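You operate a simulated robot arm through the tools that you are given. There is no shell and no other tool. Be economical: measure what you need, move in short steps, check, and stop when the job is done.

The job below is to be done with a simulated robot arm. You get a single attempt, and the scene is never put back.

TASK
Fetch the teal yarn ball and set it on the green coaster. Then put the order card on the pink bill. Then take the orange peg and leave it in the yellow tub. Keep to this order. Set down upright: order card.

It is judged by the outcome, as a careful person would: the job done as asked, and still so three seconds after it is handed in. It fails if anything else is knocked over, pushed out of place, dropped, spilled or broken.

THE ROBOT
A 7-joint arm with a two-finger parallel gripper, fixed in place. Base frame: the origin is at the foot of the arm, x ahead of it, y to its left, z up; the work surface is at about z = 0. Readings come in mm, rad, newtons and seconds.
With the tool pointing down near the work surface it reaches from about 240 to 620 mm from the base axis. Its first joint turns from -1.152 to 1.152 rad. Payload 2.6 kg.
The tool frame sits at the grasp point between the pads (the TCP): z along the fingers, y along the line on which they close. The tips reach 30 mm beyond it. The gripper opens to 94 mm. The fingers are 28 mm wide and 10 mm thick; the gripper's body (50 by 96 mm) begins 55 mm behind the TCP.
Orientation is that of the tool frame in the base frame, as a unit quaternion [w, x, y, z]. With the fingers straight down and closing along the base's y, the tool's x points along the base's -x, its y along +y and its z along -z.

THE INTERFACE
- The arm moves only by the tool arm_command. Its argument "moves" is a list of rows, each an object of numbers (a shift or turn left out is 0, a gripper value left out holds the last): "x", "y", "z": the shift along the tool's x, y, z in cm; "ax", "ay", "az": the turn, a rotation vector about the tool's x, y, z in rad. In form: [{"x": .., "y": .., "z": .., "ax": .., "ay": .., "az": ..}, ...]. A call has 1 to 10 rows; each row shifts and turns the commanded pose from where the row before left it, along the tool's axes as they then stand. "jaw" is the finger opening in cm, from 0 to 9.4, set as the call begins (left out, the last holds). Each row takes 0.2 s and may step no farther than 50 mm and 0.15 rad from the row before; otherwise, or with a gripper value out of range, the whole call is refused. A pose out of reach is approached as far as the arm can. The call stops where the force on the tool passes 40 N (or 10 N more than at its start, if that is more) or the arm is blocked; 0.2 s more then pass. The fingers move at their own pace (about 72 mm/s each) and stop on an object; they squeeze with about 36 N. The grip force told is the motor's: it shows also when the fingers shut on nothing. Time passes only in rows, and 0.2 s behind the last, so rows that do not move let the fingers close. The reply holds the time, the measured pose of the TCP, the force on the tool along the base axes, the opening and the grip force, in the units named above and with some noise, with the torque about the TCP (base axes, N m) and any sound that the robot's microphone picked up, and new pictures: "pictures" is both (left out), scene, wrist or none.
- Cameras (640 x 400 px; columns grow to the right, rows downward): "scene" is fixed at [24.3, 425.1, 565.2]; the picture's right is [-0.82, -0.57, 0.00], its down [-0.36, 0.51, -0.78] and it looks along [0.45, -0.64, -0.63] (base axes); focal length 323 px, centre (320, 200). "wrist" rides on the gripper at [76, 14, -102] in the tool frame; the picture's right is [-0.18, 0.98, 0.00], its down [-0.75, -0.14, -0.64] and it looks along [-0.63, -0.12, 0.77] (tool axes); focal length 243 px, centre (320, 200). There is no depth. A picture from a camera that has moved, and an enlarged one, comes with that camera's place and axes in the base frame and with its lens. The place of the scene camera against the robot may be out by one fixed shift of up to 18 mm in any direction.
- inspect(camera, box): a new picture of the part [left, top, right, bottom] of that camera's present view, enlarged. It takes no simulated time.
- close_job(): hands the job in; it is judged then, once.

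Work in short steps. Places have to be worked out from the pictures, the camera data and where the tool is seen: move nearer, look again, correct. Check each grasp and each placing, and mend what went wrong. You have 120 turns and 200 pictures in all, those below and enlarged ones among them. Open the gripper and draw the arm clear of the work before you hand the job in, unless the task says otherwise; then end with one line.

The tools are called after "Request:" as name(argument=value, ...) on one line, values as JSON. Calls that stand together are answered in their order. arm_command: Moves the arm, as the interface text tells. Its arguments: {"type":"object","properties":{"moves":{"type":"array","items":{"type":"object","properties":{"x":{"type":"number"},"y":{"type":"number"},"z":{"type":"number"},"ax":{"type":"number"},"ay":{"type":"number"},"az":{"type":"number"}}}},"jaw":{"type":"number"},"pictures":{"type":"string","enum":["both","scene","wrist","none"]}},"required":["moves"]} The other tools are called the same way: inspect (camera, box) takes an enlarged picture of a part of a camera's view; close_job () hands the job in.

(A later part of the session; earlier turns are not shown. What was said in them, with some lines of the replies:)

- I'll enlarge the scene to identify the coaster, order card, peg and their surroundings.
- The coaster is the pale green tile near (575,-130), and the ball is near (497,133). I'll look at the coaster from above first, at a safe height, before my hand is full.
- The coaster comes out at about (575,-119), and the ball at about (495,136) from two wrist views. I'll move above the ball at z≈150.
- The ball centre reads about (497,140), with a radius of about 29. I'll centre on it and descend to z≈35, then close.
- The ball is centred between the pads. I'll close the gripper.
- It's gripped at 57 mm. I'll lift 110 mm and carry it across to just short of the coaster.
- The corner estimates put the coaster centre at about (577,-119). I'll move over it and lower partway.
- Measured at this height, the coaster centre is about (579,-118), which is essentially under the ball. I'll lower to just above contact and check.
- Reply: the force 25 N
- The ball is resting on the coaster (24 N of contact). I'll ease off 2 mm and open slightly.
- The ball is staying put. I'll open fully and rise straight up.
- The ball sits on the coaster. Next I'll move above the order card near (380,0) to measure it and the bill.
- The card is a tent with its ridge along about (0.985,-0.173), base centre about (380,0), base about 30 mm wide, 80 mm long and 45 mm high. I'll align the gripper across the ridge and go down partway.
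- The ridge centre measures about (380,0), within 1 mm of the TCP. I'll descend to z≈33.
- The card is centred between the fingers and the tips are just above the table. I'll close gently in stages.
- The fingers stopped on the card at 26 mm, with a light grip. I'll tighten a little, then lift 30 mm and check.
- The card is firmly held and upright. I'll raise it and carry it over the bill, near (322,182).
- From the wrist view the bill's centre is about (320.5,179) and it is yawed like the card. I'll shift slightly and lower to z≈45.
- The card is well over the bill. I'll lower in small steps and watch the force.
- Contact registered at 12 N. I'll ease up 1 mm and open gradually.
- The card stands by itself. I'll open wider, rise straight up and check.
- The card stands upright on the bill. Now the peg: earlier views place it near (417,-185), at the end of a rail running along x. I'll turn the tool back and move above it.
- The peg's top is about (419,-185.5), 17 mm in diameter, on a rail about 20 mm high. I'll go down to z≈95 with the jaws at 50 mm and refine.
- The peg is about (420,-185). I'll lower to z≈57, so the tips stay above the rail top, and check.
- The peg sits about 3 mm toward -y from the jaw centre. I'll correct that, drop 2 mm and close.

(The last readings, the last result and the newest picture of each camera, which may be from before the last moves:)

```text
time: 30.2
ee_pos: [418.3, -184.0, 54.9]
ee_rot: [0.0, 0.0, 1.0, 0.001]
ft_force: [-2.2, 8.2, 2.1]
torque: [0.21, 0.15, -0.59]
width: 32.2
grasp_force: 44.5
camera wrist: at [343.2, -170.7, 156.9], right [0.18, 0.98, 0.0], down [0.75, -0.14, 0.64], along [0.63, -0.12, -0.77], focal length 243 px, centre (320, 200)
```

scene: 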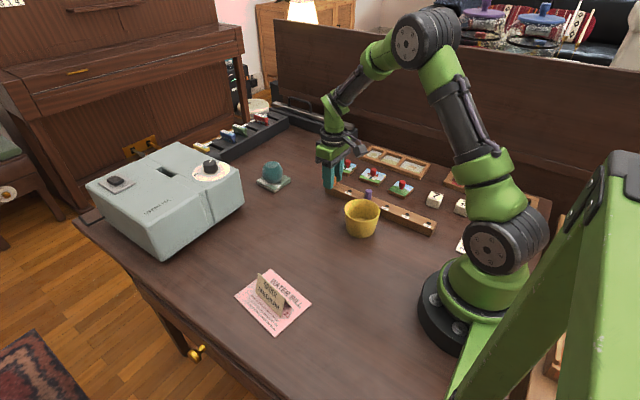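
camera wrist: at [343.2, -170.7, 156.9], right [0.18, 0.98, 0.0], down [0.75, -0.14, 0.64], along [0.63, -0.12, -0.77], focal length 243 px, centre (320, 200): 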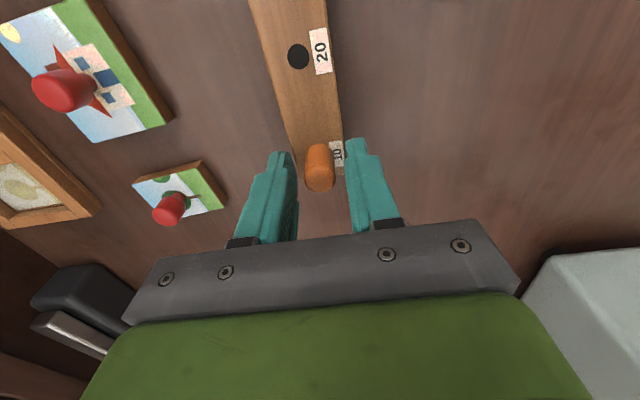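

The fingers stopped at 32 mm: they have hit the rail's sides, so it's taller than I judged. I'll open at once and look closer.

Request:
arm_command(moves=[{}, {}], jaw=5.0, pictures="wrist")

Request:
inspect(camera="scene", box=[300, 145, 380, 205])

```text
time: 30.8
ee_pos: [419.1, -186.7, 55.4]
ee_rot: [0.001, 0.0, 1.0, 0.001]
ft_force: [0.5, 0.1, 0.3]
torque: [0.0, 0.02, 0.07]
width: 49.9
grasp_force: 0.0
camera wrist: at [343.1, -171.9, 157.0], right [0.18, 0.98, 0.0], down [0.75, -0.14, 0.64], along [0.63, -0.12, -0.77], focal length 243 px, centre (320, 200)
```

wrist: 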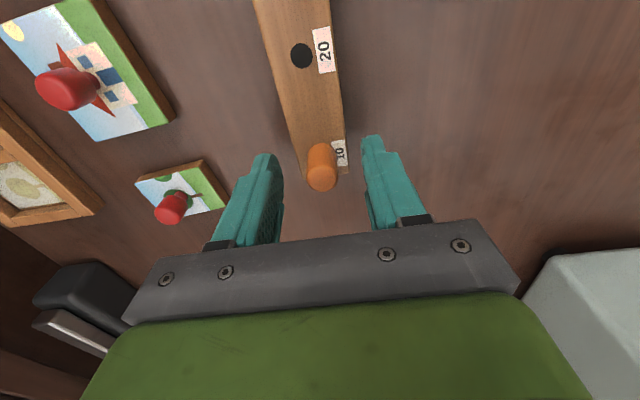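

```text
6.67 times, centred on (340, 175) of scene
camera zoom: at [24.3, 425.1, 565.2], right [-0.82, -0.57, 0.0], down [-0.36, 0.51, -0.78], along [0.45, -0.64, -0.63], focal length 2154 px, centre (187, 367)
```

zoom: 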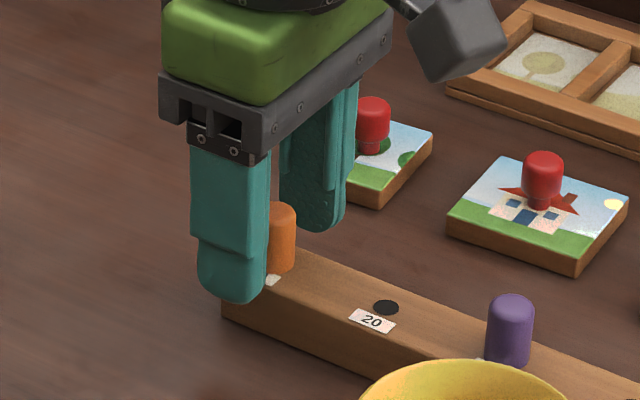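

The rail's labels and holes are unmoved in the scene view. I'll rise 7 mm and close again.

Request:
arm_command(moves=[{"z": -0.7, "y": 0.05}, {}], pictures="none")

Request:
arm_command(moves=[{}, {}], jaw=3.0, pictures="wrist")

Request:
inspect(camera="scene", box=[300, 145, 380, 205])

```text
time: 31.4
ee_pos: [420.4, -185.7, 61.4]
ee_rot: [0.0, 0.0, 1.0, 0.0]
ft_force: [-0.7, -0.6, 0.4]
torque: [0.0, -0.03, 0.0]
width: 49.8
grasp_force: 0.0
```

```text
time: 32.0
ee_pos: [419.7, -185.8, 62.3]
ee_rot: [-0.001, 0.0, 1.0, 0.001]
ft_force: [0.2, 0.3, 0.0]
torque: [0.02, 0.0, -0.01]
width: 30.1
grasp_force: 0.0
camera wrist: at [343.9, -170.7, 163.7], right [0.18, 0.98, 0.0], down [0.75, -0.14, 0.64], along [0.63, -0.12, -0.77], focal length 243 px, centre (320, 200)
```

wrist: 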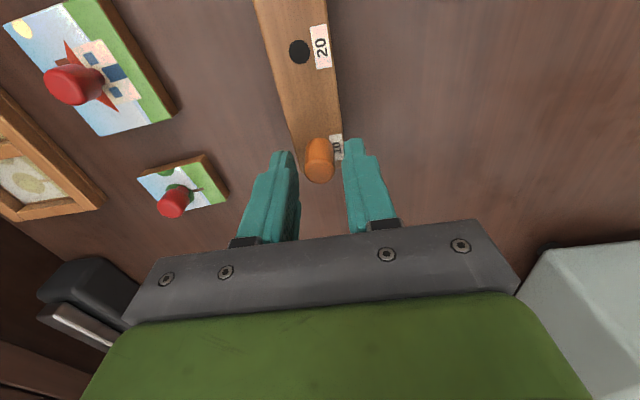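

```text
6.67 times, centred on (340, 175) of scene
camera zoom: at [24.3, 425.1, 565.2], right [-0.82, -0.57, 0.0], down [-0.36, 0.51, -0.78], along [0.45, -0.64, -0.63], focal length 2154 px, centre (187, 367)
```

zoom: 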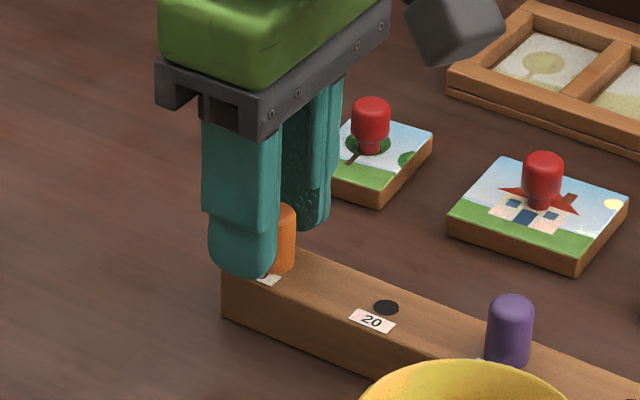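

The tips clear the rail now. With the taller rail the peg computes to x≈415, so I'll shift 4 mm back and close.

Request:
arm_command(moves=[{"x": 0.4}, {}], pictures="none")

Request:
arm_command(moves=[{}, {}, {}], jaw=1.0, pictures="wrist")

Request:
inspect(camera="scene", box=[300, 145, 380, 205])

```text
time: 32.6
ee_pos: [415.9, -184.9, 63.0]
ee_rot: [0.0, 0.001, 1.0, 0.0]
ft_force: [0.1, 0.1, 0.3]
torque: [0.0, -0.02, 0.03]
width: 30.1
grasp_force: 0.0
```

```text
time: 33.4
ee_pos: [416.2, -185.1, 63.5]
ee_rot: [0.0, -0.001, 1.0, 0.0]
ft_force: [0.0, 0.6, -0.4]
torque: [0.01, 0.01, 0.02]
width: 14.8
grasp_force: 36.0
camera wrist: at [340.0, -170.2, 163.7], right [0.18, 0.98, 0.0], down [0.75, -0.14, 0.64], along [0.63, -0.12, -0.77], focal length 243 px, centre (320, 200)
```

wrist: 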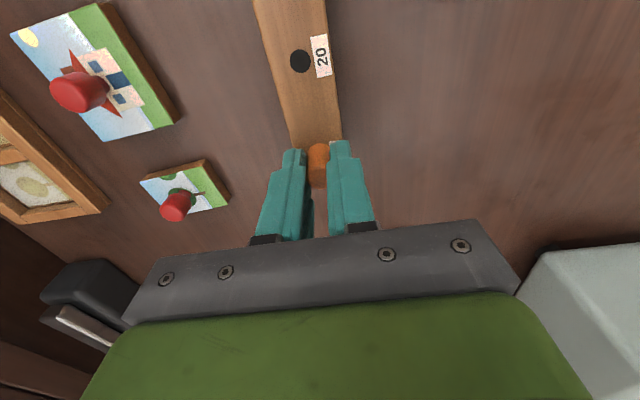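

```text
6.67 times, centred on (340, 175) of scene
camera zoom: at [24.3, 425.1, 565.2], right [-0.82, -0.57, 0.0], down [-0.36, 0.51, -0.78], along [0.45, -0.64, -0.63], focal length 2154 px, centre (187, 367)
```

zoom: 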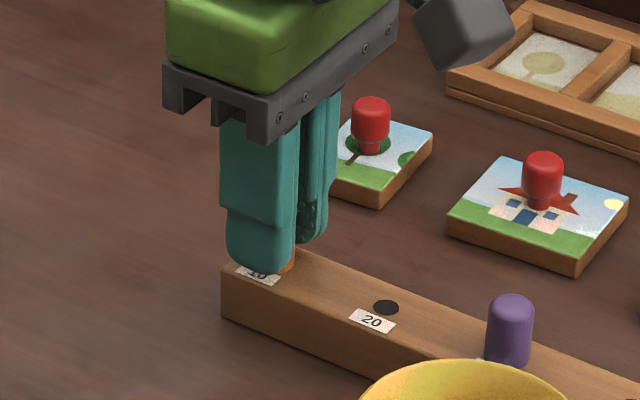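

It's gripping the peg at 15 mm without touching the rail. I'll lift straight up slowly.

Request:
arm_command(moves=[{"z": -1}, {"z": -1}, {"z": -1}, {"z": -2}, {"z": -3}, {"z": -4}, {}])

Request:
inspect(camera="scene", box=[290, 100, 410, 245])

```text
time: 35.0
ee_pos: [415.3, -185.7, 182.1]
ee_rot: [0.0, 0.0, 1.0, 0.0]
ft_force: [0.6, -0.1, -0.2]
torque: [-0.02, 0.0, 0.02]
width: 14.8
grasp_force: 36.1
camera wrist: at [339.6, -170.7, 283.7], right [0.18, 0.98, 0.0], down [0.75, -0.14, 0.64], along [0.63, -0.12, -0.77], focal length 243 px, centre (320, 200)
```

scene: 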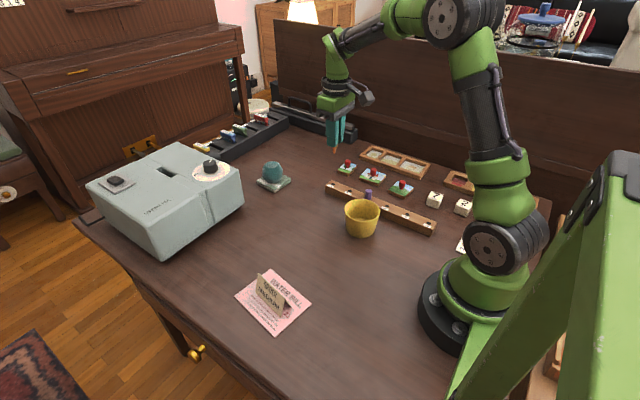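
wrist: 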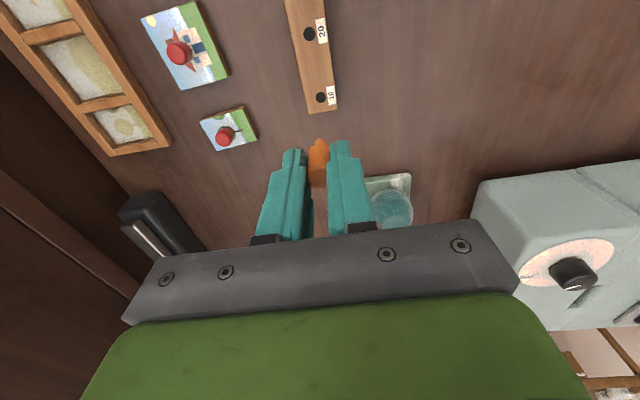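

```text
2.76 times, centred on (350, 172) of scene
camera zoom: at [24.3, 425.1, 565.2], right [-0.82, -0.57, 0.0], down [-0.36, 0.51, -0.78], along [0.45, -0.64, -0.63], focal length 892 px, centre (237, 276)
```

zoom: 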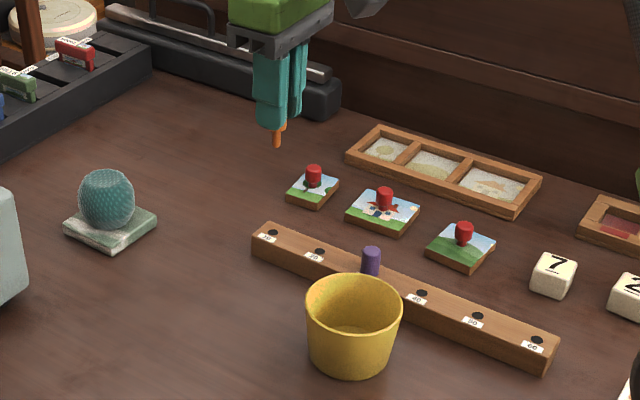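

The peg is out and the rail is undisturbed. The tub's rim centre is about (281,-102). I'll move above it at the current height.

Request:
arm_command(moves=[{"x": 3.35, "y": 2.1}, {"x": 3.35, "y": 2.1}, {"x": 3.35, "y": 2.1}, {"x": 3.35, "y": 2.1}, {}])

Request:
inspect(camera="scene", box=[300, 130, 420, 250])

```text
time: 36.2
ee_pos: [279.2, -101.7, 181.5]
ee_rot: [0.001, -0.001, 1.0, -0.001]
ft_force: [0.6, -0.1, -0.7]
torque: [0.0, -0.01, 0.01]
width: 14.8
grasp_force: 35.7
camera wrist: at [202.7, -87.0, 282.2], right [0.18, 0.98, 0.0], down [0.75, -0.14, 0.64], along [0.63, -0.12, -0.77], focal length 243 px, centre (320, 200)
```

scene: 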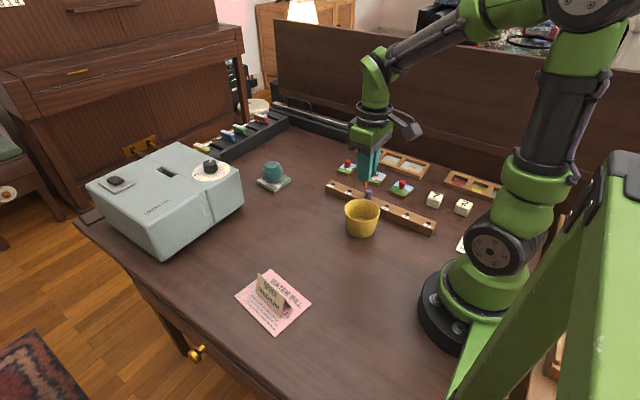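
wrist: 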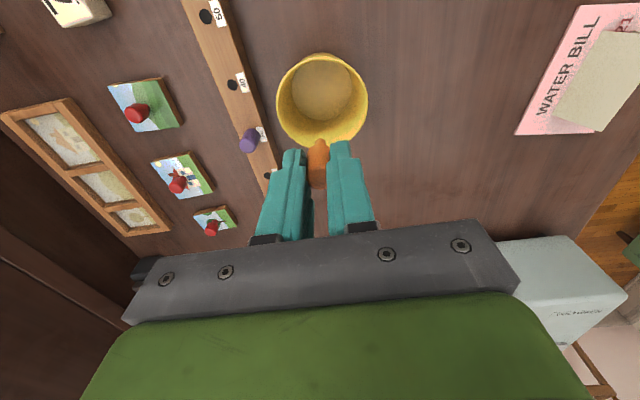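

```text
3.33 times, centred on (360, 190) of scene
camera zoom: at [24.3, 425.1, 565.2], right [-0.82, -0.57, 0.0], down [-0.36, 0.51, -0.78], along [0.45, -0.64, -0.63], focal length 1077 px, centre (187, 233)
```

zoom: 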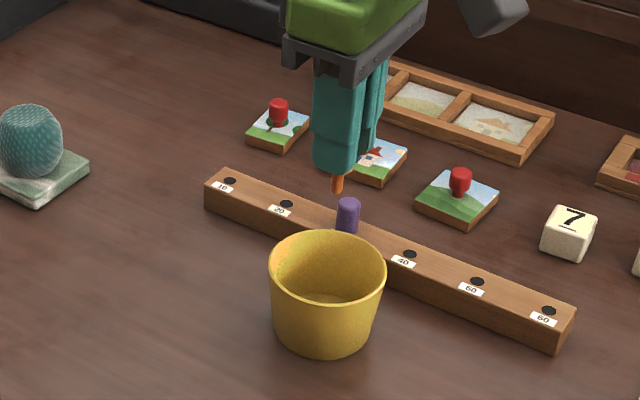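

From the wrist view the tub centre is about (277,-99). I'll make a small shift, descend to z≈105 and check the alignment.

Request:
arm_command(moves=[{"x": 0.25, "y": 0.25, "z": 2.5}, {"z": 2.5}, {"z": 2.5}, {}])

Request:
inspect(camera="scene", box=[300, 130, 420, 250])

```text
time: 37.2
ee_pos: [278.9, -99.3, 106.1]
ee_rot: [0.0, 0.0, 1.0, -0.001]
ft_force: [0.6, 0.4, -0.6]
torque: [-0.01, 0.0, 0.01]
width: 14.7
grasp_force: 36.1
camera wrist: at [202.8, -84.7, 207.4], right [0.18, 0.98, 0.0], down [0.75, -0.14, 0.64], along [0.63, -0.12, -0.77], focal length 243 px, centre (320, 200)
```

scene: 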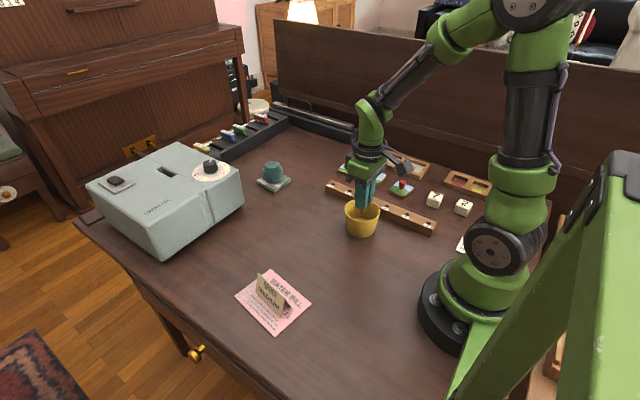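
wrist: 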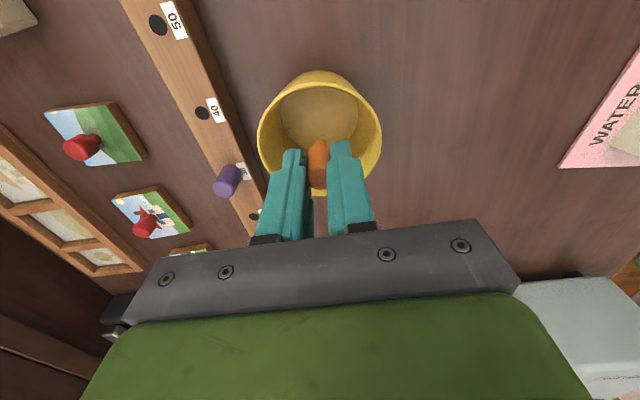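

```text
3.33 times, centred on (360, 190) of scene
camera zoom: at [24.4, 425.1, 565.2], right [-0.82, -0.57, 0.0], down [-0.36, 0.51, -0.78], along [0.45, -0.64, -0.63], focal length 1077 px, centre (187, 233)
```

zoom: 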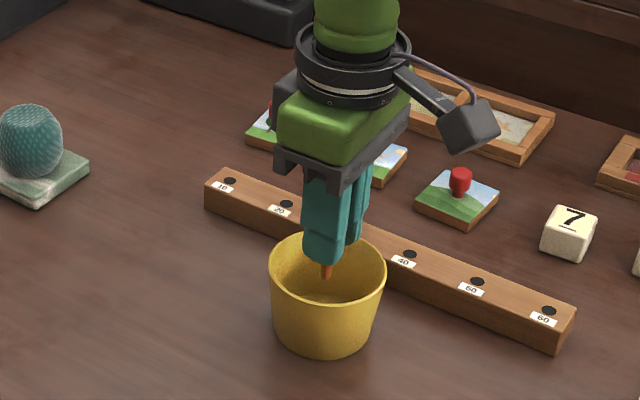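

The rim centre reads about (273,-98). I'll shift 5 mm back and lower the peg into the tub.

Request:
arm_command(moves=[{"x": 0.55, "y": 0.1}, {"z": 2}, {"z": 1.5}, {"z": 0.5}, {}])

Request:
inspect(camera="scene", box=[300, 130, 420, 250])

```text
time: 38.4
ee_pos: [273.6, -97.0, 67.5]
ee_rot: [0.001, -0.001, 1.0, 0.0]
ft_force: [0.2, -0.2, -0.3]
torque: [-0.02, -0.01, 0.0]
width: 14.9
grasp_force: 35.9
camera wrist: at [197.6, -83.0, 168.3], right [0.18, 0.98, 0.0], down [0.75, -0.14, 0.64], along [0.63, -0.12, -0.77], focal length 243 px, centre (320, 200)
```

scene: 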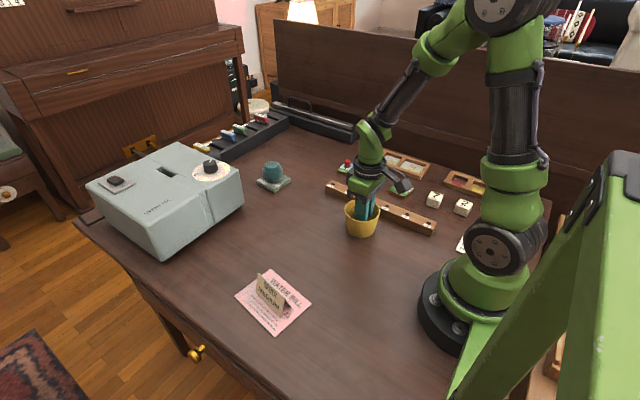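
wrist: 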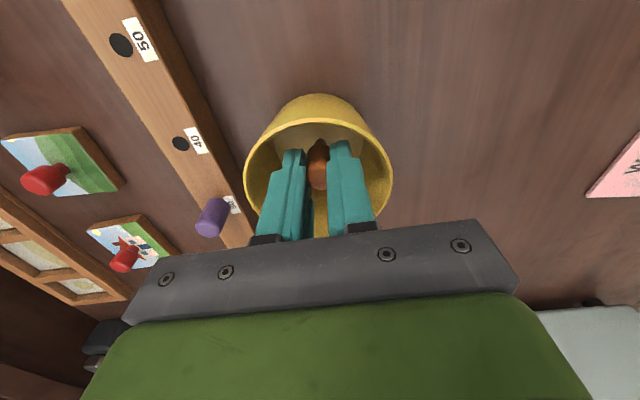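

```text
3.33 times, centred on (360, 190) of scene
camera zoom: at [24.3, 425.1, 565.2], right [-0.82, -0.57, 0.0], down [-0.36, 0.51, -0.78], along [0.45, -0.64, -0.63], focal length 1077 px, centre (187, 233)
```

zoom: 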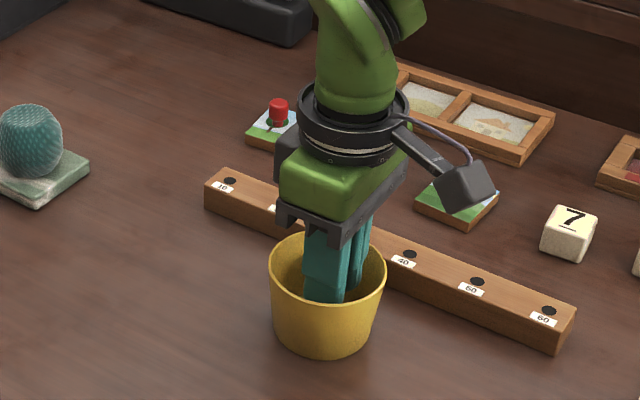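

The peg is well inside the tub. I'll lower 8 mm more, then open slightly to release.

Request:
arm_command(moves=[{"z": 0.5}, {"z": 0.3}, {}], pictures="none")

Request:
arm_command(moves=[{}, {}, {}], jaw=2.6, pictures="wrist")

```text
time: 39.2
ee_pos: [274.8, -97.1, 58.5]
ee_rot: [0.001, 0.0, 1.0, 0.0]
ft_force: [-3.4, 0.6, 16.1]
torque: [0.05, 0.14, 0.02]
width: 15.1
grasp_force: 35.9
```

```text
time: 40.0
ee_pos: [273.3, -98.0, 58.8]
ee_rot: [0.0, -0.001, 1.0, 0.0]
ft_force: [-0.2, -0.2, 0.4]
torque: [0.0, -0.01, 0.03]
width: 26.3
grasp_force: 0.1
camera wrist: at [197.8, -82.7, 160.4], right [0.18, 0.98, 0.0], down [0.75, -0.14, 0.64], along [0.63, -0.12, -0.77], focal length 243 px, centre (320, 200)
```

wrist: 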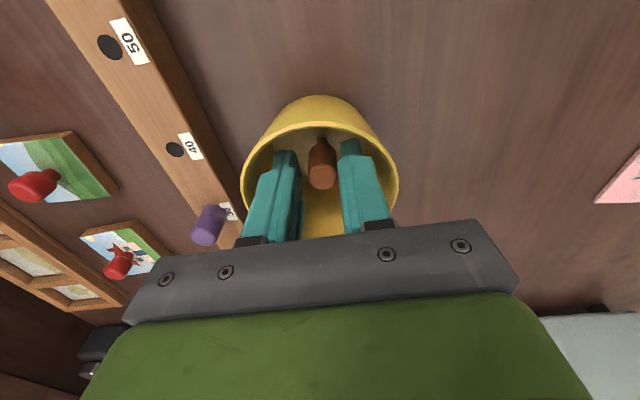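

The peg is released on the tub's floor. I'll rise straight up and check everything.

Request:
arm_command(moves=[{"z": -2}, {"z": -3}, {"z": -4}, {"z": -4}, {"z": -3}, {}])

Request:
inspect(camera="wrist", box=[240, 30, 400, 150])

```text
time: 41.4
ee_pos: [273.6, -97.6, 219.5]
ee_rot: [0.0, -0.001, 1.0, 0.0]
ft_force: [0.1, 0.0, -0.7]
torque: [-0.01, 0.0, -0.03]
width: 26.1
grasp_force: 0.0
camera wrist: at [198.0, -83.0, 321.4], right [0.18, 0.98, 0.0], down [0.75, -0.14, 0.64], along [0.63, -0.12, -0.77], focal length 243 px, centre (320, 200)
```

scene: 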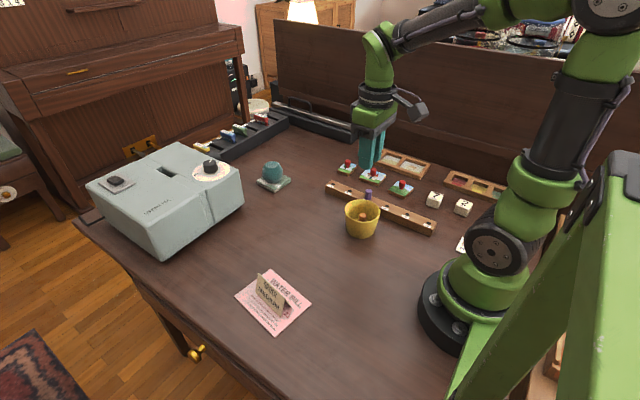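
wrist: 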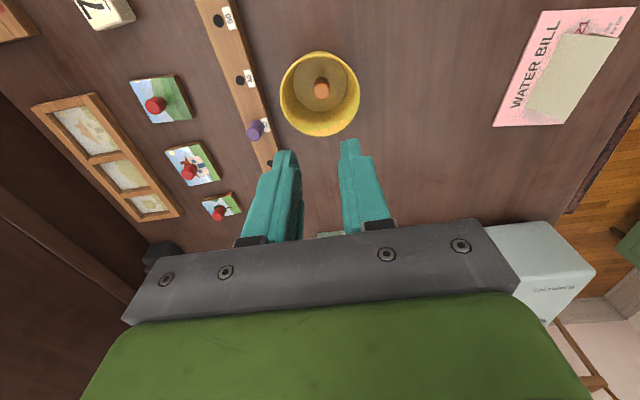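

```text
3.33 times, centred on (320, 90) of wrist
camera zoom: at [198.0, -83.0, 321.4], right [0.18, 0.98, 0.0], down [0.75, -0.14, 0.64], along [0.63, -0.12, -0.77], focal length 809 px, centre (320, 567)
```

zoom: 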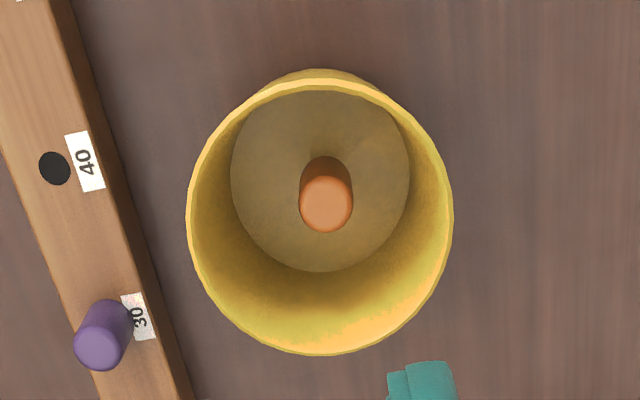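

The peg is in the tub, and the ball, card and everything else are in place. I'll open the gripper fully and draw clear.

Request:
arm_command(moves=[{"z": -3}, {"x": -3.5, "y": 2.5}, {"x": -3.5, "y": 2.5}, {}, {}], jaw=9.4, pictures="scene")

Request:
inspect(camera="scene", box=[200, 120, 440, 345])

```text
time: 42.6
ee_pos: [342.5, -49.8, 251.4]
ee_rot: [0.001, -0.001, 1.0, 0.0]
ft_force: [0.0, 0.5, -0.4]
torque: [-0.04, 0.02, -0.02]
width: 94.0
grasp_force: 0.2
```

scene: 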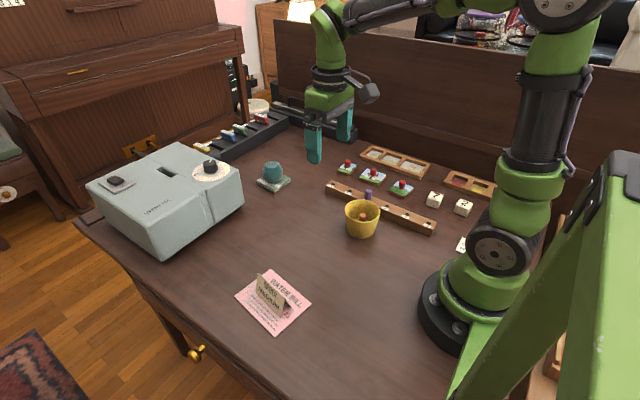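

```text
1.78 times, centred on (320, 232) of scene
camera zoom: at [24.4, 425.1, 565.2], right [-0.82, -0.57, 0.0], down [-0.36, 0.51, -0.78], along [0.45, -0.64, -0.63], focal length 574 px, centre (320, 142)
```

zoom: 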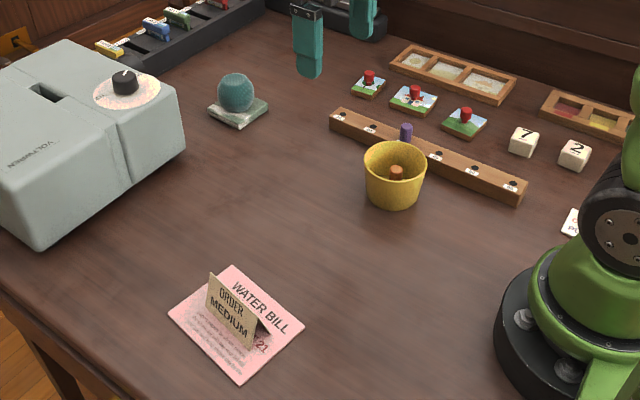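

All three placings hold and the arm is clear, so I'm handing the job in.

Request:
close_job()

```text
The job is handed in.
```

The teal yarn ball is on the green coaster, the order card stands upright on the pink bill, and the orange peg is in the yellow tub, done in that order; while reaching for the peg the fingers briefly closed on its rail, but it did not visibly move.
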